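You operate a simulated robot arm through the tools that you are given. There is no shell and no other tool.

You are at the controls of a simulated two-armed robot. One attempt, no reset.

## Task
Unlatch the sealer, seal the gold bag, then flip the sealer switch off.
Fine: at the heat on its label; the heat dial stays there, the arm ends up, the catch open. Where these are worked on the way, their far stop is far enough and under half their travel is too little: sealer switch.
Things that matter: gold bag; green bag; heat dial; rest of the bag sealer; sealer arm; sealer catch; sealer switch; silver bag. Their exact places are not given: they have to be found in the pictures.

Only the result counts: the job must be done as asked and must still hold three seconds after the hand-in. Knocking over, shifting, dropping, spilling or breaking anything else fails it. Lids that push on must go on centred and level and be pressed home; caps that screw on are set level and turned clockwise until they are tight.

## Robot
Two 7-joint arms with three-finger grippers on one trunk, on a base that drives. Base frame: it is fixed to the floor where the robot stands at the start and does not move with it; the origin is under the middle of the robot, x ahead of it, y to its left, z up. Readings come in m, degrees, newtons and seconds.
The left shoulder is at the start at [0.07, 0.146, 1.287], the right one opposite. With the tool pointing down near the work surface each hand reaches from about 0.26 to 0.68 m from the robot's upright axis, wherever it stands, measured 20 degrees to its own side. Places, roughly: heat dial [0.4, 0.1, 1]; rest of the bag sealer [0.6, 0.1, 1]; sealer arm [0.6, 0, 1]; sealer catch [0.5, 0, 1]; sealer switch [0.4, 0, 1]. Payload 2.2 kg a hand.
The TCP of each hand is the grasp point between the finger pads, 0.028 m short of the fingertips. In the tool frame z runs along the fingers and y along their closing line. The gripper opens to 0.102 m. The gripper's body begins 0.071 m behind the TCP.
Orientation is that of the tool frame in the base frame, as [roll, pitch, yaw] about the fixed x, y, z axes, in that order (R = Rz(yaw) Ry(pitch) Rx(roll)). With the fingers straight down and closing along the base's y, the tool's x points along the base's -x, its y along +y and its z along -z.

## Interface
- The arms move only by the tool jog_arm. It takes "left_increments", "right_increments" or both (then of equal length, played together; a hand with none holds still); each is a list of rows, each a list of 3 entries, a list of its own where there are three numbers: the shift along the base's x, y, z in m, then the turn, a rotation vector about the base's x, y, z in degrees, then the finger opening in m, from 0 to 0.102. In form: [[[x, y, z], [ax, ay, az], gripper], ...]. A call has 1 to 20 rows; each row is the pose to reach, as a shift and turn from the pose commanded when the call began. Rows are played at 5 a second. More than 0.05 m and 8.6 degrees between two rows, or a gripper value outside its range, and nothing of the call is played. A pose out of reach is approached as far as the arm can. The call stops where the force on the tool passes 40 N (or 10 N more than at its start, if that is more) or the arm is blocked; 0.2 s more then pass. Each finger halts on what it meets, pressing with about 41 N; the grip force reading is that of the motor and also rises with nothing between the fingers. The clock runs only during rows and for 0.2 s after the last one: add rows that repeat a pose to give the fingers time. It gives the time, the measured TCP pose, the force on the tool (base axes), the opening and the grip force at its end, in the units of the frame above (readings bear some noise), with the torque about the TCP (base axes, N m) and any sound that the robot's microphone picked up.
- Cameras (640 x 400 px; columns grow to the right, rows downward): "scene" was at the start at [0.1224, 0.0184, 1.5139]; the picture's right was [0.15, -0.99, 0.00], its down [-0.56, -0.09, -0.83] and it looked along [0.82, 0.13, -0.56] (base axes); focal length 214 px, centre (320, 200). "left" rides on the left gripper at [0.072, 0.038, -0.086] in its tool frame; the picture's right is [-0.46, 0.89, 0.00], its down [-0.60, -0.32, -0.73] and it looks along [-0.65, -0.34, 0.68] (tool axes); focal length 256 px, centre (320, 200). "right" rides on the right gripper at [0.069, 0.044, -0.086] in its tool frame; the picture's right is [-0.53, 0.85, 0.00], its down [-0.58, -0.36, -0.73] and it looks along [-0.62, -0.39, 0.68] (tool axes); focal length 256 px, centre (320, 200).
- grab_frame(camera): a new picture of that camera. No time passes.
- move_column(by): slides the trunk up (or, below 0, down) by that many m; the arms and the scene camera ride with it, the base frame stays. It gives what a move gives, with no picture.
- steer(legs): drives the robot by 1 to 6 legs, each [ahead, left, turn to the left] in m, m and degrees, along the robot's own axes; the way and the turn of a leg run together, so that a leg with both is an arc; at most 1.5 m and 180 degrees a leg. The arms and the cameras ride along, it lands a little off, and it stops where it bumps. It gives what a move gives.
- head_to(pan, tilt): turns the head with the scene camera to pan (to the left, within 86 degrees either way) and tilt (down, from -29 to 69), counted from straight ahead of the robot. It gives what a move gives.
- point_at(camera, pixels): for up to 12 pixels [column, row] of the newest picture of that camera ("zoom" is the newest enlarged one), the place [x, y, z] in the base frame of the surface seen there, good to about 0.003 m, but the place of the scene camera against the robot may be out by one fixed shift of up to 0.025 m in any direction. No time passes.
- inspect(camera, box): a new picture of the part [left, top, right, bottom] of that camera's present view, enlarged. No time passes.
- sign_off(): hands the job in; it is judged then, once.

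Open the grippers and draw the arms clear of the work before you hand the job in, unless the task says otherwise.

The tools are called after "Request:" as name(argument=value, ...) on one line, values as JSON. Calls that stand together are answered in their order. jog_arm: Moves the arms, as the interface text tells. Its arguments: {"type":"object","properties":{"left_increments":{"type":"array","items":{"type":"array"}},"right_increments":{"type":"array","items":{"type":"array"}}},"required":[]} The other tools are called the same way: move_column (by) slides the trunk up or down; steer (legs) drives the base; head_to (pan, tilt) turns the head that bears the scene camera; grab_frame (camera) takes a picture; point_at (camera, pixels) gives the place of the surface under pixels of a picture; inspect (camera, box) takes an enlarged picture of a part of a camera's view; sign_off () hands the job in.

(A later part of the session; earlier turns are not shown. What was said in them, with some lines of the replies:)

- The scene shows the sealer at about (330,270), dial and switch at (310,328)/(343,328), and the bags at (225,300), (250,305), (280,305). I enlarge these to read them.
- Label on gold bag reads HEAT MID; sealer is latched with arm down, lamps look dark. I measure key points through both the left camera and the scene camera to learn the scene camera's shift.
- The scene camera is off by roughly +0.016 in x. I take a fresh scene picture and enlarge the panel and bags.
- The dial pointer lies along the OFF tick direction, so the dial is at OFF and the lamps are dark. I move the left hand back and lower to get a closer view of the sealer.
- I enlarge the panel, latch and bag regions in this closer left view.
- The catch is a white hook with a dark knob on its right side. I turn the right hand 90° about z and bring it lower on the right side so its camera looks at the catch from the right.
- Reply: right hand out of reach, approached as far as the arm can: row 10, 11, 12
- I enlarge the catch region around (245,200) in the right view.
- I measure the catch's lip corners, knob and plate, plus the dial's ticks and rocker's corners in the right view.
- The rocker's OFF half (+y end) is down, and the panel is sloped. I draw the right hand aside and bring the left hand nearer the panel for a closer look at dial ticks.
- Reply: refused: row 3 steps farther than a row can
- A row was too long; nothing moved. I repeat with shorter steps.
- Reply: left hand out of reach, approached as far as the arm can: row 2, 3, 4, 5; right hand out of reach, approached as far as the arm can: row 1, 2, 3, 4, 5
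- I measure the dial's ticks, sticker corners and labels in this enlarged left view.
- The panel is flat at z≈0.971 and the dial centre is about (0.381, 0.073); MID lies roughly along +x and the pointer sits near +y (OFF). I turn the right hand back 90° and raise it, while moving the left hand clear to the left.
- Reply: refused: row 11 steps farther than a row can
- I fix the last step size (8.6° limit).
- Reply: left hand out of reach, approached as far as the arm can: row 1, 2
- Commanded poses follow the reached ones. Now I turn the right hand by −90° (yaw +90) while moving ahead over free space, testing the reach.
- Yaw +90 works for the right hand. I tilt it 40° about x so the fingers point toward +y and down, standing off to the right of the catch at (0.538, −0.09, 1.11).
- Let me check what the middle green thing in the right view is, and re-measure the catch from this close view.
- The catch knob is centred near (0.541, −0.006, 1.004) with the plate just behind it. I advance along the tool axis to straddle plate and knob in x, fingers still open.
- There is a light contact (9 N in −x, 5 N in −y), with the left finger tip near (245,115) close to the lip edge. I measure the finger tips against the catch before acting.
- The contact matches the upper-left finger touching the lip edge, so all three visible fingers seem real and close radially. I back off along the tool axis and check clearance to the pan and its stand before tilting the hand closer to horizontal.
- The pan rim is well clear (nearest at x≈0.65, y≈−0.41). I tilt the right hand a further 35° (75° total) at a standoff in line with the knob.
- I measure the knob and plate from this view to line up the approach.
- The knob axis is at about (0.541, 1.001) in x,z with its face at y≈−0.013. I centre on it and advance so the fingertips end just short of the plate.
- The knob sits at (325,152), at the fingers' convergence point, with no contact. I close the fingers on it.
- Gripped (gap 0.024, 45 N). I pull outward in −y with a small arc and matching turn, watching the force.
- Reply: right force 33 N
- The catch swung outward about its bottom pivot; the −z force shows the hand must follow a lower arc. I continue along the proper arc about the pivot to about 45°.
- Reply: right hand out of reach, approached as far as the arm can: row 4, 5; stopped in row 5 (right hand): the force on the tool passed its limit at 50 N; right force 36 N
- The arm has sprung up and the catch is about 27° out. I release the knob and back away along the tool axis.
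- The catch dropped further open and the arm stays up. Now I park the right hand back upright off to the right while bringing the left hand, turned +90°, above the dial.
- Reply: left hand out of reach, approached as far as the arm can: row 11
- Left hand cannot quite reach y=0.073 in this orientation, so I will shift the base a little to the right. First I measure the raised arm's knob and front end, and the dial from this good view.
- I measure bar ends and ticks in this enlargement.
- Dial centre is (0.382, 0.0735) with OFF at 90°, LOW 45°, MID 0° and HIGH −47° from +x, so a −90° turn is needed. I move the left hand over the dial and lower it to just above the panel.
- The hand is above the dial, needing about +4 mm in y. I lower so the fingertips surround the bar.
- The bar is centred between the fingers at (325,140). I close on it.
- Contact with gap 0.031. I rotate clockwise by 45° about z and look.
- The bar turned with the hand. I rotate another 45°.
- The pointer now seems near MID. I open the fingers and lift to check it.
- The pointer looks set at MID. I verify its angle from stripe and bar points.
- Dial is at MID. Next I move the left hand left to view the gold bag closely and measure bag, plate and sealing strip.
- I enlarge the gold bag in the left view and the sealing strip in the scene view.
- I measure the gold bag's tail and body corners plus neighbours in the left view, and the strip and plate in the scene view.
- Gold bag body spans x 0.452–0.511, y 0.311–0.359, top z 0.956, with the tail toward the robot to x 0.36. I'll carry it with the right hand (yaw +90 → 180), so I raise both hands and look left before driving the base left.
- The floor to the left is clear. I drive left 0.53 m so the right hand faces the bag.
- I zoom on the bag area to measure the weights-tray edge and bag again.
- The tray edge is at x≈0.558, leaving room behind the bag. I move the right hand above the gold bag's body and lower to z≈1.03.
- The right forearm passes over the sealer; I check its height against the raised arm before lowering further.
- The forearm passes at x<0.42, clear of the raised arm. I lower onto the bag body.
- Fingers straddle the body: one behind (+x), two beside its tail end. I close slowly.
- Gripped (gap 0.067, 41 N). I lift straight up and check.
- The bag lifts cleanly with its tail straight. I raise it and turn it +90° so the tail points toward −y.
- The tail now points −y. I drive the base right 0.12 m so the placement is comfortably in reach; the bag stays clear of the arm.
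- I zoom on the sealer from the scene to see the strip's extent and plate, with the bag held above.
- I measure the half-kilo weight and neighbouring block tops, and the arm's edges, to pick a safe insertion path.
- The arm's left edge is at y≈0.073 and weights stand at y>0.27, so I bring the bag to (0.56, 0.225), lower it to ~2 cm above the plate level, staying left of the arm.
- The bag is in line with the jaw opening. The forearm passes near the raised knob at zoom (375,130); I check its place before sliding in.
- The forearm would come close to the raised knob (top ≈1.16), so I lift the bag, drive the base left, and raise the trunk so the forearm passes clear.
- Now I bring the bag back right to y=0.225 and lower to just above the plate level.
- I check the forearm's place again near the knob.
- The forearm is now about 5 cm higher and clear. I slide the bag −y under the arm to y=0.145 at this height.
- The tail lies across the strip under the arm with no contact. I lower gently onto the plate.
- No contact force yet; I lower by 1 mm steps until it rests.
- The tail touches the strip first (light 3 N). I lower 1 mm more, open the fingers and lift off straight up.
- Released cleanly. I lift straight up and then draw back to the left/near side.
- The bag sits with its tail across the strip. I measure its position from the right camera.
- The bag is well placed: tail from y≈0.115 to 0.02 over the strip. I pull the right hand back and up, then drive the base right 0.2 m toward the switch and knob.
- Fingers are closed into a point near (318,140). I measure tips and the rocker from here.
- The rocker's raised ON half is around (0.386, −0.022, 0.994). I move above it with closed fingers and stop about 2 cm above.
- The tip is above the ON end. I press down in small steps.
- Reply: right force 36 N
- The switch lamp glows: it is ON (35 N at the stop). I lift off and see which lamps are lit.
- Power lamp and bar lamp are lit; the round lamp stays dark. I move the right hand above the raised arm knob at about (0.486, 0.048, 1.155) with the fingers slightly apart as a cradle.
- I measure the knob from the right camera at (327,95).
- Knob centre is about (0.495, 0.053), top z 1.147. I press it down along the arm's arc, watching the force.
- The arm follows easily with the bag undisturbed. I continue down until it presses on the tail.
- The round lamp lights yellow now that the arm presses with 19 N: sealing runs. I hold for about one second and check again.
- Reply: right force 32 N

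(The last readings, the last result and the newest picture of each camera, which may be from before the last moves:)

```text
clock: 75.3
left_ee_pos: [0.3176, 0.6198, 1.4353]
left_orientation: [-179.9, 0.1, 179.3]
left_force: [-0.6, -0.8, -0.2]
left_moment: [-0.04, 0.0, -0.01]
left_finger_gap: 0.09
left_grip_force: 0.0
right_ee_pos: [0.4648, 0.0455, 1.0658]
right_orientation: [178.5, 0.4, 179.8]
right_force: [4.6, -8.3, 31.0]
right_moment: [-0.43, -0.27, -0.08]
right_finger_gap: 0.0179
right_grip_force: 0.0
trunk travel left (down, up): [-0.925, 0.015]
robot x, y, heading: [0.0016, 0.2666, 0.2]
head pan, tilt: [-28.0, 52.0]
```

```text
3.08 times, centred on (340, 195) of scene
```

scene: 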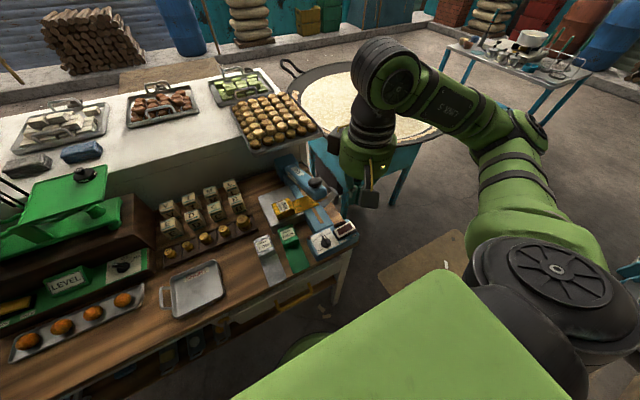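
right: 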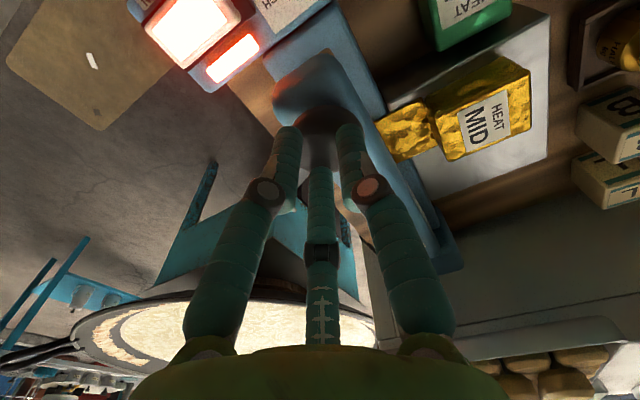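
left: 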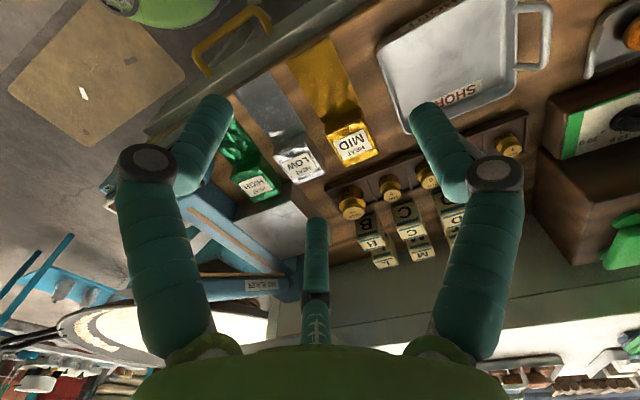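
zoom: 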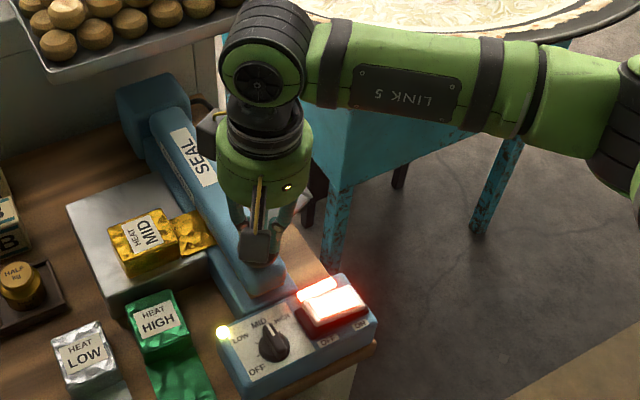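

Lamp still yellow, force 31 N. I hold another second at the same pose.

Request:
jog_arm(right_increments=[[[0, 0, 0.0], [0, 0, 0], 0.02], [[0, 0, 0.0], [0, 0, 0], 0.02], [[0, 0, 0], [0, 0, 0], 0.02], [[0, 0, 0], [0, 0, 0], 0.02]])

Request:
inspect(camera="scene", box=[270, 130, 410, 260])

```text
clock: 76.3
left_ee_pos: [0.317, 0.62, 1.4352]
left_orientation: [-179.9, 0.1, 179.3]
left_force: [-0.4, -0.2, 0.2]
left_moment: [-0.02, 0.02, -0.02]
left_finger_gap: 0.09
left_grip_force: 0.1
right_ee_pos: [0.4644, 0.0469, 1.0648]
right_orientation: [178.6, 0.4, 179.9]
right_force: [4.2, -8.3, 30.5]
right_moment: [-0.45, -0.28, -0.05]
right_finger_gap: 0.0178
right_grip_force: 0.0
trunk travel left (down, up): [-0.925, 0.015]
robot x, y, heading: [-0.0039, 0.2706, 0.2]
head pan, tilt: [-28.0, 52.0]
```

```text
3.08 times, centred on (340, 195) of scene
```

zoom: 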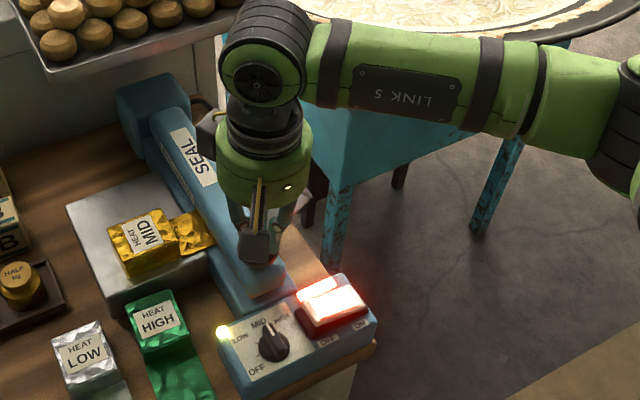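

Still sealing (round lamp yellow). I keep holding.

Request:
jog_arm(right_increments=[[[0, 0, 0.0], [0, 0, 0], 0.02], [[0, 0, 0.0], [0, 0, 0], 0.02], [[0, 0, 0], [0, 0, 0], 0.02], [[0, 0, 0], [0, 0, 0], 0.02]])

Request:
inspect(camera="scene", box=[270, 130, 410, 260])

```text
clock: 77.3
left_ee_pos: [0.3173, 0.6195, 1.4342]
left_orientation: [-179.9, -0.1, 179.3]
left_force: [1.3, 0.7, 0.1]
left_moment: [0.0, -0.01, 0.01]
left_finger_gap: 0.09
left_grip_force: 0.0
right_ee_pos: [0.4637, 0.0464, 1.0651]
right_orientation: [178.6, 0.4, 180.0]
right_force: [7.0, -9.6, 28.8]
right_moment: [-0.55, -0.57, -0.02]
right_finger_gap: 0.02
right_grip_force: 10.8
trunk travel left (down, up): [-0.925, 0.015]
robot x, y, heading: [-0.0018, 0.2681, 0.5]
head pan, tilt: [-28.0, 52.0]
```

```text
3.08 times, centred on (340, 195) of scene
```

zoom: 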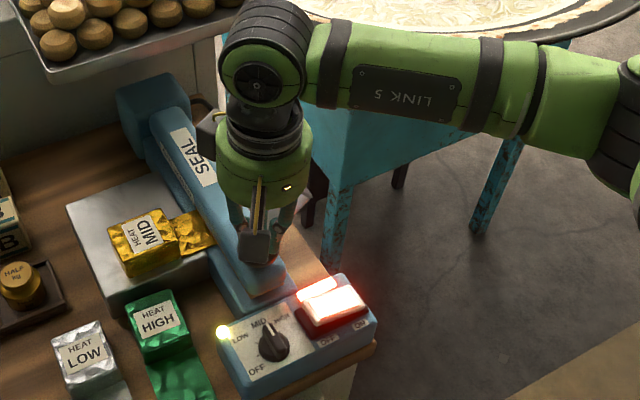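

No change yet after 3 s; I hold another second.

Request:
jog_arm(right_increments=[[[0, 0, 0.0], [0, 0, 0], 0.02], [[0, 0, 0.0], [0, 0, 0], 0.02], [[0, 0, 0], [0, 0, 0], 0.02], [[0, 0, 0], [0, 0, 0], 0.02]])

Request:
inspect(camera="scene", box=[270, 130, 410, 260])

```text
clock: 78.3
left_ee_pos: [0.3188, 0.6206, 1.435]
left_orientation: [-179.9, 0.0, 179.3]
left_force: [0.2, -0.2, -1.4]
left_moment: [-0.02, -0.02, 0.02]
left_finger_gap: 0.0901
left_grip_force: 0.0
right_ee_pos: [0.4642, 0.0478, 1.0654]
right_orientation: [178.6, 0.5, 179.9]
right_force: [3.8, -7.9, 30.3]
right_moment: [-0.44, -0.28, -0.01]
right_finger_gap: 0.0179
right_grip_force: 0.1
trunk travel left (down, up): [-0.925, 0.015]
robot x, y, heading: [-0.0015, 0.268, 0.1]
head pan, tilt: [-28.0, 52.0]
```

```text
3.08 times, centred on (340, 195) of scene
```

zoom: 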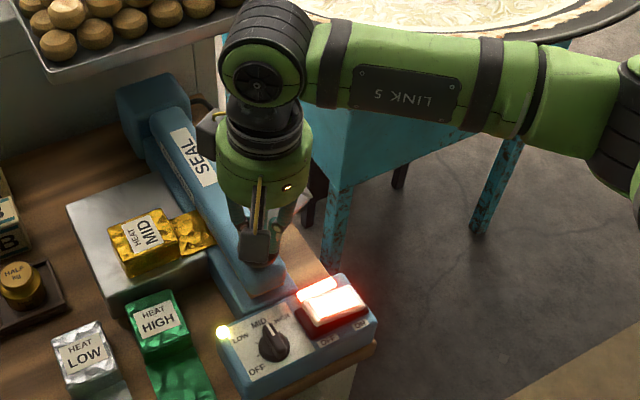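

Still yellow. I hold two seconds more, watching for a lamp change or sound.

Request:
jog_arm(right_increments=[[[0, 0, 0.0], [0, 0, 0], 0.02], [[0, 0, 0.0], [0, 0, 0], 0.02], [[0, 0, 0], [0, 0, 0], 0.02], [[0, 0, 0], [0, 0, 0], 0.02], [[0, 0, 0], [0, 0, 0], 0.02], [[0, 0, 0], [0, 0, 0], 0.02], [[0, 0, 0], [0, 0, 0], 0.02], [[0, 0, 0], [0, 0, 0], 0.02]])

Request:
inspect(camera="scene", box=[270, 130, 410, 260])

```text
clock: 80.1
left_ee_pos: [0.3171, 0.6206, 1.4346]
left_orientation: [-180.0, 0.0, 179.3]
left_force: [-0.4, 0.2, 1.1]
left_moment: [0.01, 0.02, -0.02]
left_finger_gap: 0.09
left_grip_force: 0.1
right_ee_pos: [0.4645, 0.0467, 1.0651]
right_orientation: [178.6, 0.3, -180.0]
right_force: [4.7, -7.1, 28.3]
right_moment: [-0.39, -0.34, -0.13]
right_finger_gap: 0.0197
right_grip_force: 0.0
trunk travel left (down, up): [-0.925, 0.015]
robot x, y, heading: [0.0008, 0.2665, 0.2]
head pan, tilt: [-28.0, 52.0]
```

```text
3.08 times, centred on (340, 195) of scene
```

zoom: 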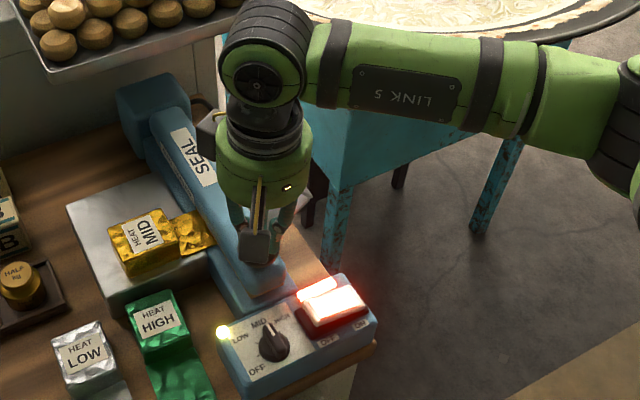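

Six seconds held with no change; the lamp likely marks the closed/heated state. I let the arm rise along its arc and inspect the bag for a seal line.

Request:
jog_arm(right_increments=[[[0.001, 0, 0.01], [0, 0, 0], 0.02], [[0.003, 0.001, 0.025], [0, 0, 0], 0.02], [[0.007, 0.002, 0.042], [0, 0, 0], 0.02], [[0.013, 0.003, 0.06], [0, 0, 0], 0.02], [[0.02, 0.004, 0.078], [0, 0, 0], 0.02], [[0.028, 0.005, 0.097], [0, 0, 0], 0.02], [[0.031, 0.006, 0.12], [0, 0, 0], 0.02], [[0.031, 0.006, 0.15], [0, 0, 0], 0.02], [[0.0, 0.006, 0.18], [0, 0, 0], 0.02], [[-0.04, 0.006, 0.2], [0, 0, 0], 0.02], [[-0.08, 0.006, 0.2], [0, 0, 0], 0.02]])

Request:
inspect(camera="scene", box=[270, 130, 410, 260])

Request:
grab_frame(camera="right")

```text
clock: 82.5
left_ee_pos: [0.3176, 0.6205, 1.4348]
left_orientation: [180.0, -0.2, 179.3]
left_force: [-0.6, -0.4, 0.1]
left_moment: [-0.04, 0.0, 0.01]
left_finger_gap: 0.0899
left_grip_force: 0.0
right_ee_pos: [0.3825, 0.0528, 1.2618]
right_orientation: [178.8, -0.1, -180.0]
right_force: [0.2, 0.4, -0.3]
right_moment: [-0.01, 0.0, -0.02]
right_finger_gap: 0.0201
right_grip_force: 0.0
trunk travel left (down, up): [-0.925, 0.015]
robot x, y, heading: [-0.0004, 0.2699, 0.1]
head pan, tilt: [-28.0, 52.0]
```

```text
3.08 times, centred on (340, 195) of scene
```

zoom: 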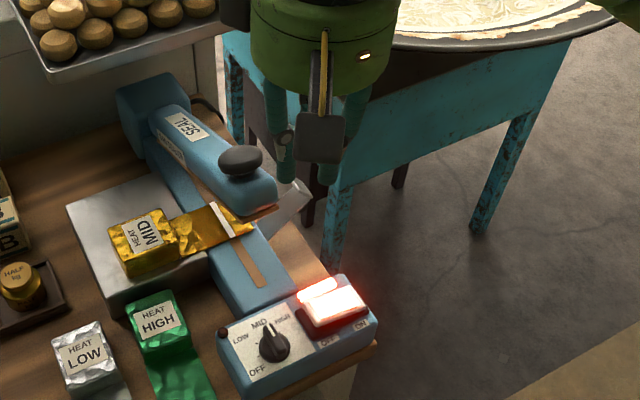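

```text
taken
```

right: 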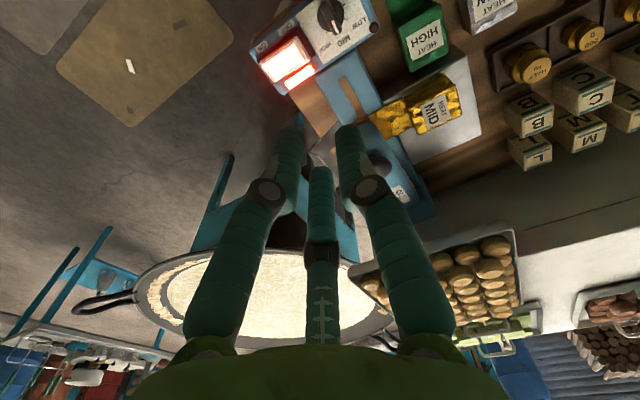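

A white seal line is visible across the tail at zoom (222,220), and the arm is up. Now I bring closed fingers above the OFF half of the rocker at (0.386, 0.017).

Request:
jog_arm(right_increments=[[[0.002, -0.02, -0.02], [0, 0, 0], 0.0], [[0.0035, -0.036, -0.06], [0, 0, 0], 0.0], [[0.0035, -0.036, -0.1], [0, 0, 0], 0.0], [[0.0035, -0.036, -0.14], [0, 0, 0], 0.0], [[0.0035, -0.036, -0.18], [0, 0, 0], 0.0], [[0.0035, -0.036, -0.21], [0, 0, 0], 0.0], [[0.0035, -0.036, -0.22], [0, 0, 0], 0.0]])

Request:
grab_frame(camera="right")

Request:
inspect(camera="scene", box=[290, 180, 390, 260])

```text
clock: 84.1
left_ee_pos: [0.3214, 0.6207, 1.4344]
left_orientation: [-179.9, -0.2, 179.2]
left_force: [-0.4, -0.2, -0.3]
left_moment: [0.01, -0.01, -0.02]
left_finger_gap: 0.0897
left_grip_force: 0.1
right_ee_pos: [0.3881, 0.017, 1.0421]
right_orientation: [178.7, 0.0, -180.0]
right_force: [-0.9, 0.1, 0.7]
right_moment: [0.0, 0.01, 0.03]
right_finger_gap: 0.0022
right_grip_force: 31.2
trunk travel left (down, up): [-0.925, 0.015]
robot x, y, heading: [-0.0003, 0.269, 0.5]
head pan, tilt: [-28.0, 52.0]
```

```text
taken
```

right: 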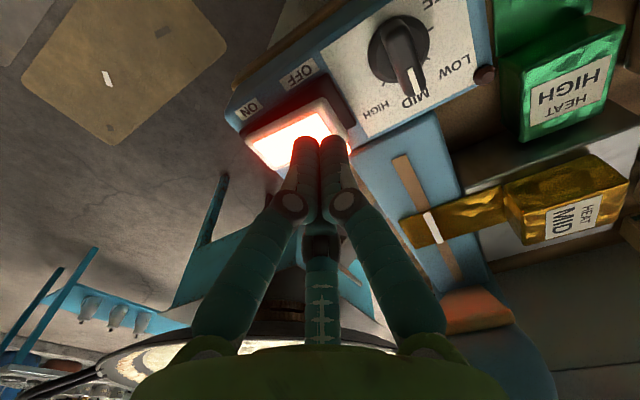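

```text
5.00 times, centred on (340, 220) of scene
```

zoom: 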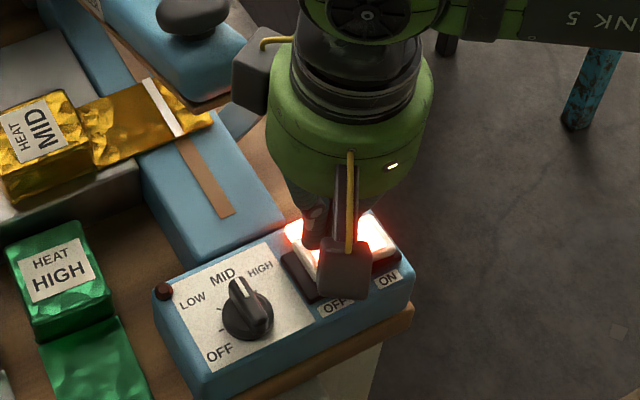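

The tip hovers over the OFF half. I press down in small steps.

Request:
jog_arm(right_increments=[[[-0.001, 0.001, -0.012], [0, 0, 0], 0.0], [[-0.001, 0.001, -0.02], [0, 0, 0], 0.0], [[-0.001, 0.001, -0.025], [0, 0, 0], 0.0], [[-0.001, 0.001, -0.03], [0, 0, 0], 0.0], [[-0.001, 0.001, -0.033], [0, 0, 0], 0.0]])

Request:
inspect(camera="scene", box=[290, 180, 390, 260])

```text
clock: 85.5
left_ee_pos: [0.3169, 0.6214, 1.4333]
left_orientation: [-179.9, 0.0, 179.2]
left_force: [0.6, -0.4, -0.2]
left_moment: [0.01, 0.01, -0.01]
left_finger_gap: 0.0901
left_grip_force: 0.0
right_ee_pos: [0.3876, 0.0182, 1.0147]
right_orientation: [178.6, 0.5, -179.8]
right_force: [-8.1, 1.8, 20.0]
right_moment: [-0.16, 0.37, -0.05]
right_finger_gap: 0.002
right_grip_force: 31.8
trunk travel left (down, up): [-0.925, 0.015]
robot x, y, heading: [-0.0019, 0.2703, 0.3]
head pan, tilt: [-28.0, 52.0]
stopped in row 5 (right hand): the force on the tool passed its limit at 42 N (the readings are from after the stop); the commanded pose is now the measured one
```

```text
5.00 times, centred on (340, 220) of scene
```

zoom: 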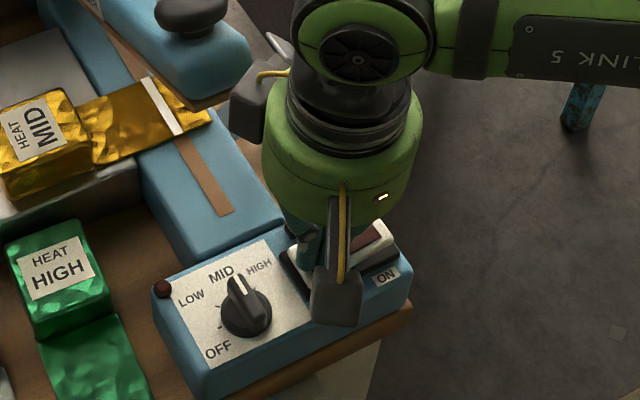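

The lamps are out: the switch is OFF. I lift the right hand and draw it back clear, opening both grippers.

Request:
jog_arm(right_increments=[[[0.0, 0.0, 0.015], [0, 0, 0], 0.0], [[0.0, 0.0, 0.05], [0, 0, 0], 0.0], [[-0.01, 0.0, 0.1], [0, 0, 0], 0.0], [[-0.02, -0.01, 0.14], [0, 0, 0], 0.03], [[-0.04, -0.02, 0.18], [0, 0, 0], 0.06], [[-0.06, -0.03, 0.22], [0, 0, 0], 0.09], [[-0.06, -0.05, 0.26], [0, 0, 0], 0.1], [[-0.06, -0.07, 0.29], [0, 0, 0], 0.1]])

Request:
grab_frame(camera="scene")

Request:
inspect(camera="scene", box=[270, 150, 390, 260])

Request:
inspect(camera="scene", box=[290, 200, 370, 260])

```text
refused: row 3 steps farther than a row can; nothing moved
```

```text
taken
```

scene: 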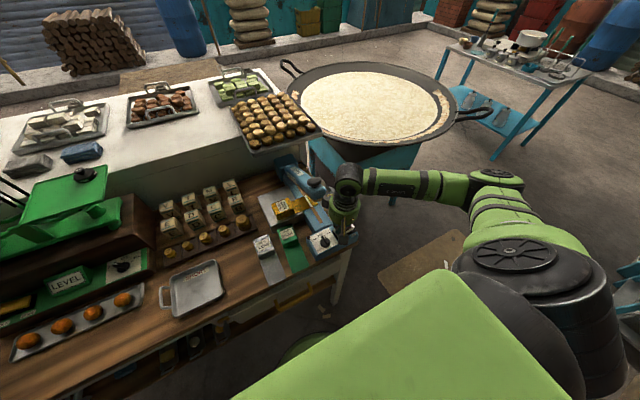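

```text
3.64 times, centred on (330, 205) of scene
```

zoom: 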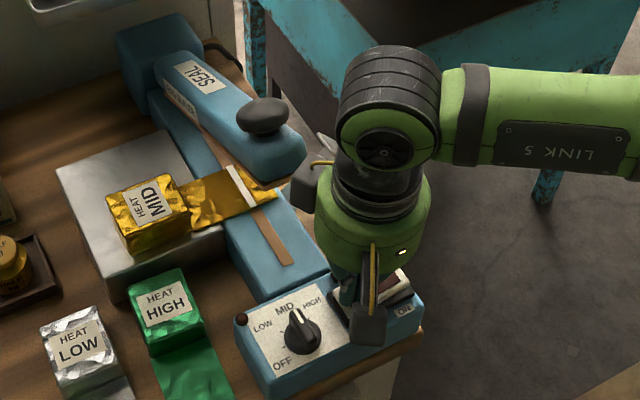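

```text
6.67 times, centred on (330, 230) of scene
```

zoom: 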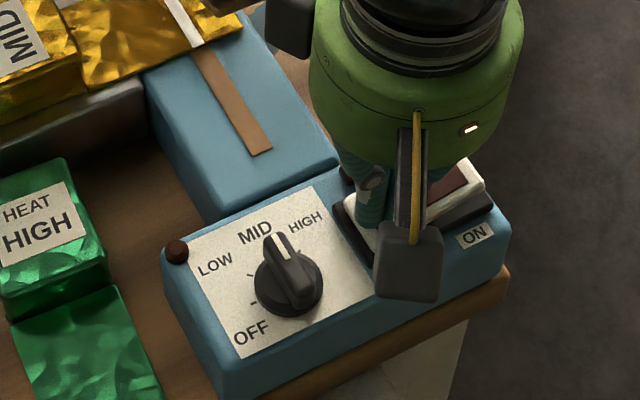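

A row was too long; I repeat the lift with smaller steps.

Request:
jog_arm(right_increments=[[[0.0, 0.0, 0.015], [0, 0, 0], 0.0], [[0.0, 0.0, 0.05], [0, 0, 0], 0.0], [[-0.005, 0.0, 0.09], [0, 0, 0], 0.0], [[-0.015, -0.01, 0.13], [0, 0, 0], 0.03], [[-0.03, -0.02, 0.165], [0, 0, 0], 0.06], [[-0.05, -0.03, 0.2], [0, 0, 0], 0.09], [[-0.06, -0.05, 0.235], [0, 0, 0], 0.1], [[-0.06, -0.07, 0.27], [0, 0, 0], 0.1]])

Request:
grab_frame(camera="scene")

Request:
inspect(camera="scene", box=[270, 150, 390, 260])

Request:
inspect(camera="scene", box=[290, 200, 370, 260])

```text
clock: 87.3
left_ee_pos: [0.3201, 0.6194, 1.4349]
left_orientation: [-180.0, -0.1, 179.3]
left_force: [0.1, -0.4, 0.3]
left_moment: [0.01, 0.0, 0.01]
left_finger_gap: 0.0901
left_grip_force: 0.1
right_ee_pos: [0.3294, -0.0552, 1.282]
right_orientation: [178.7, 0.4, -179.9]
right_force: [0.2, -0.3, -0.2]
right_moment: [-0.01, -0.01, -0.01]
right_finger_gap: 0.1
right_grip_force: 0.1
trunk travel left (down, up): [-0.925, 0.015]
robot x, y, heading: [0.0021, 0.2697, 0.5]
head pan, tilt: [-28.0, 52.0]
```

```text
taken
```

scene: 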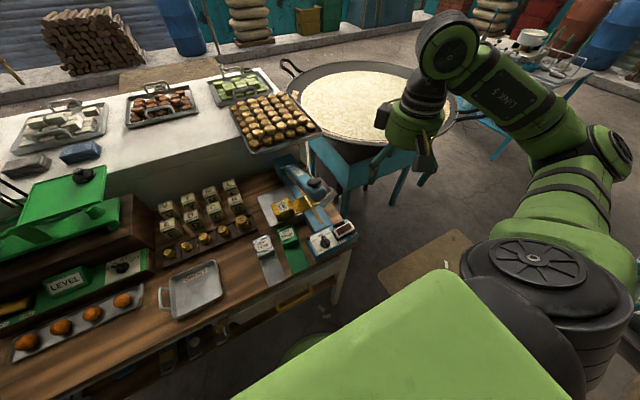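

```text
3.64 times, centred on (330, 205) of scene
```

zoom: 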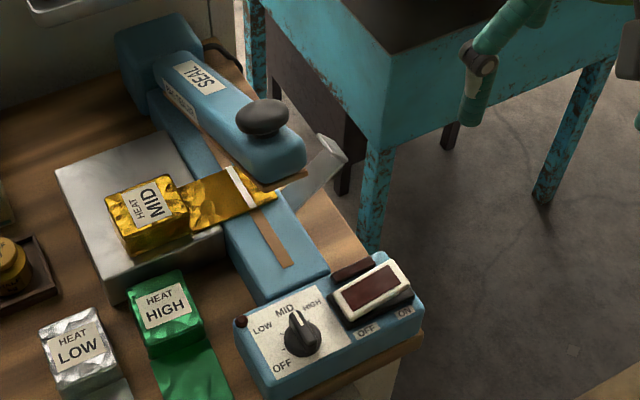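

```text
6.67 times, centred on (330, 230) of scene
```

zoom: 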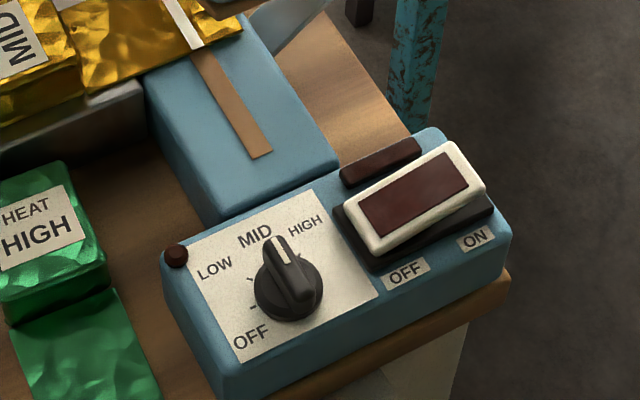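

All lamps are dark, the arm is up, the catch open and the rocker's OFF side down. A last check of the dial angle from the right camera.

Request:
grab_frame(camera="right")

Request:
inspect(camera="right", box=[300, 0, 460, 120])

```text
taken
```

right: 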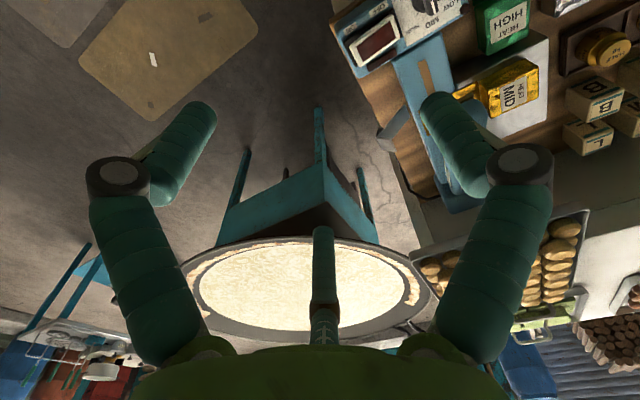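

```text
3.33 times, centred on (380, 60) of right
```

zoom: 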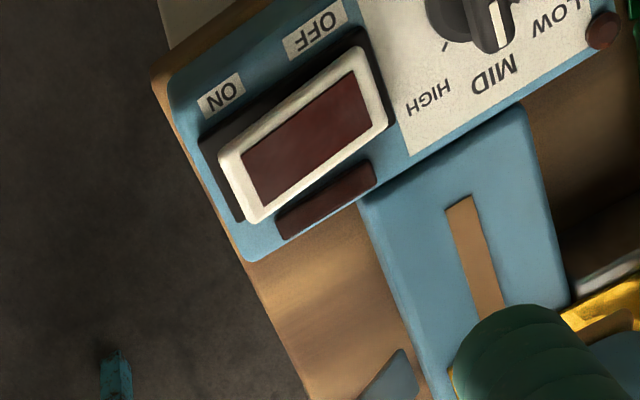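

The dial points at MID, the switch is off with its lamps dark, the arm is up, the catch is open and the gold bag shows its seal line. Both hands are open and clear, so I hand the job in.

Request:
sign_off()

```text
The job is handed in.
```

The gold bag is sealed, the sealer switch is off, and I have handed the job in. I have not seen a verdict on it.

- **Seal:** I held the arm down on the bag's mouth for about six seconds with the heat at MID, the setting on its label. When the arm rose there was a white seal line across it. The bag is still on the sealer's plate.
- **Sealer:** The catch is open, the arm is up, the dial is still at MID, and all the lamps are dark.
- **Surroundings:** I saw nothing else moved or knocked over. The green and silver bags are where they were, and both hands were open and clear of the work when I handed in.

No lamp change or sound told me the seal was finished, so I judged it by that line.
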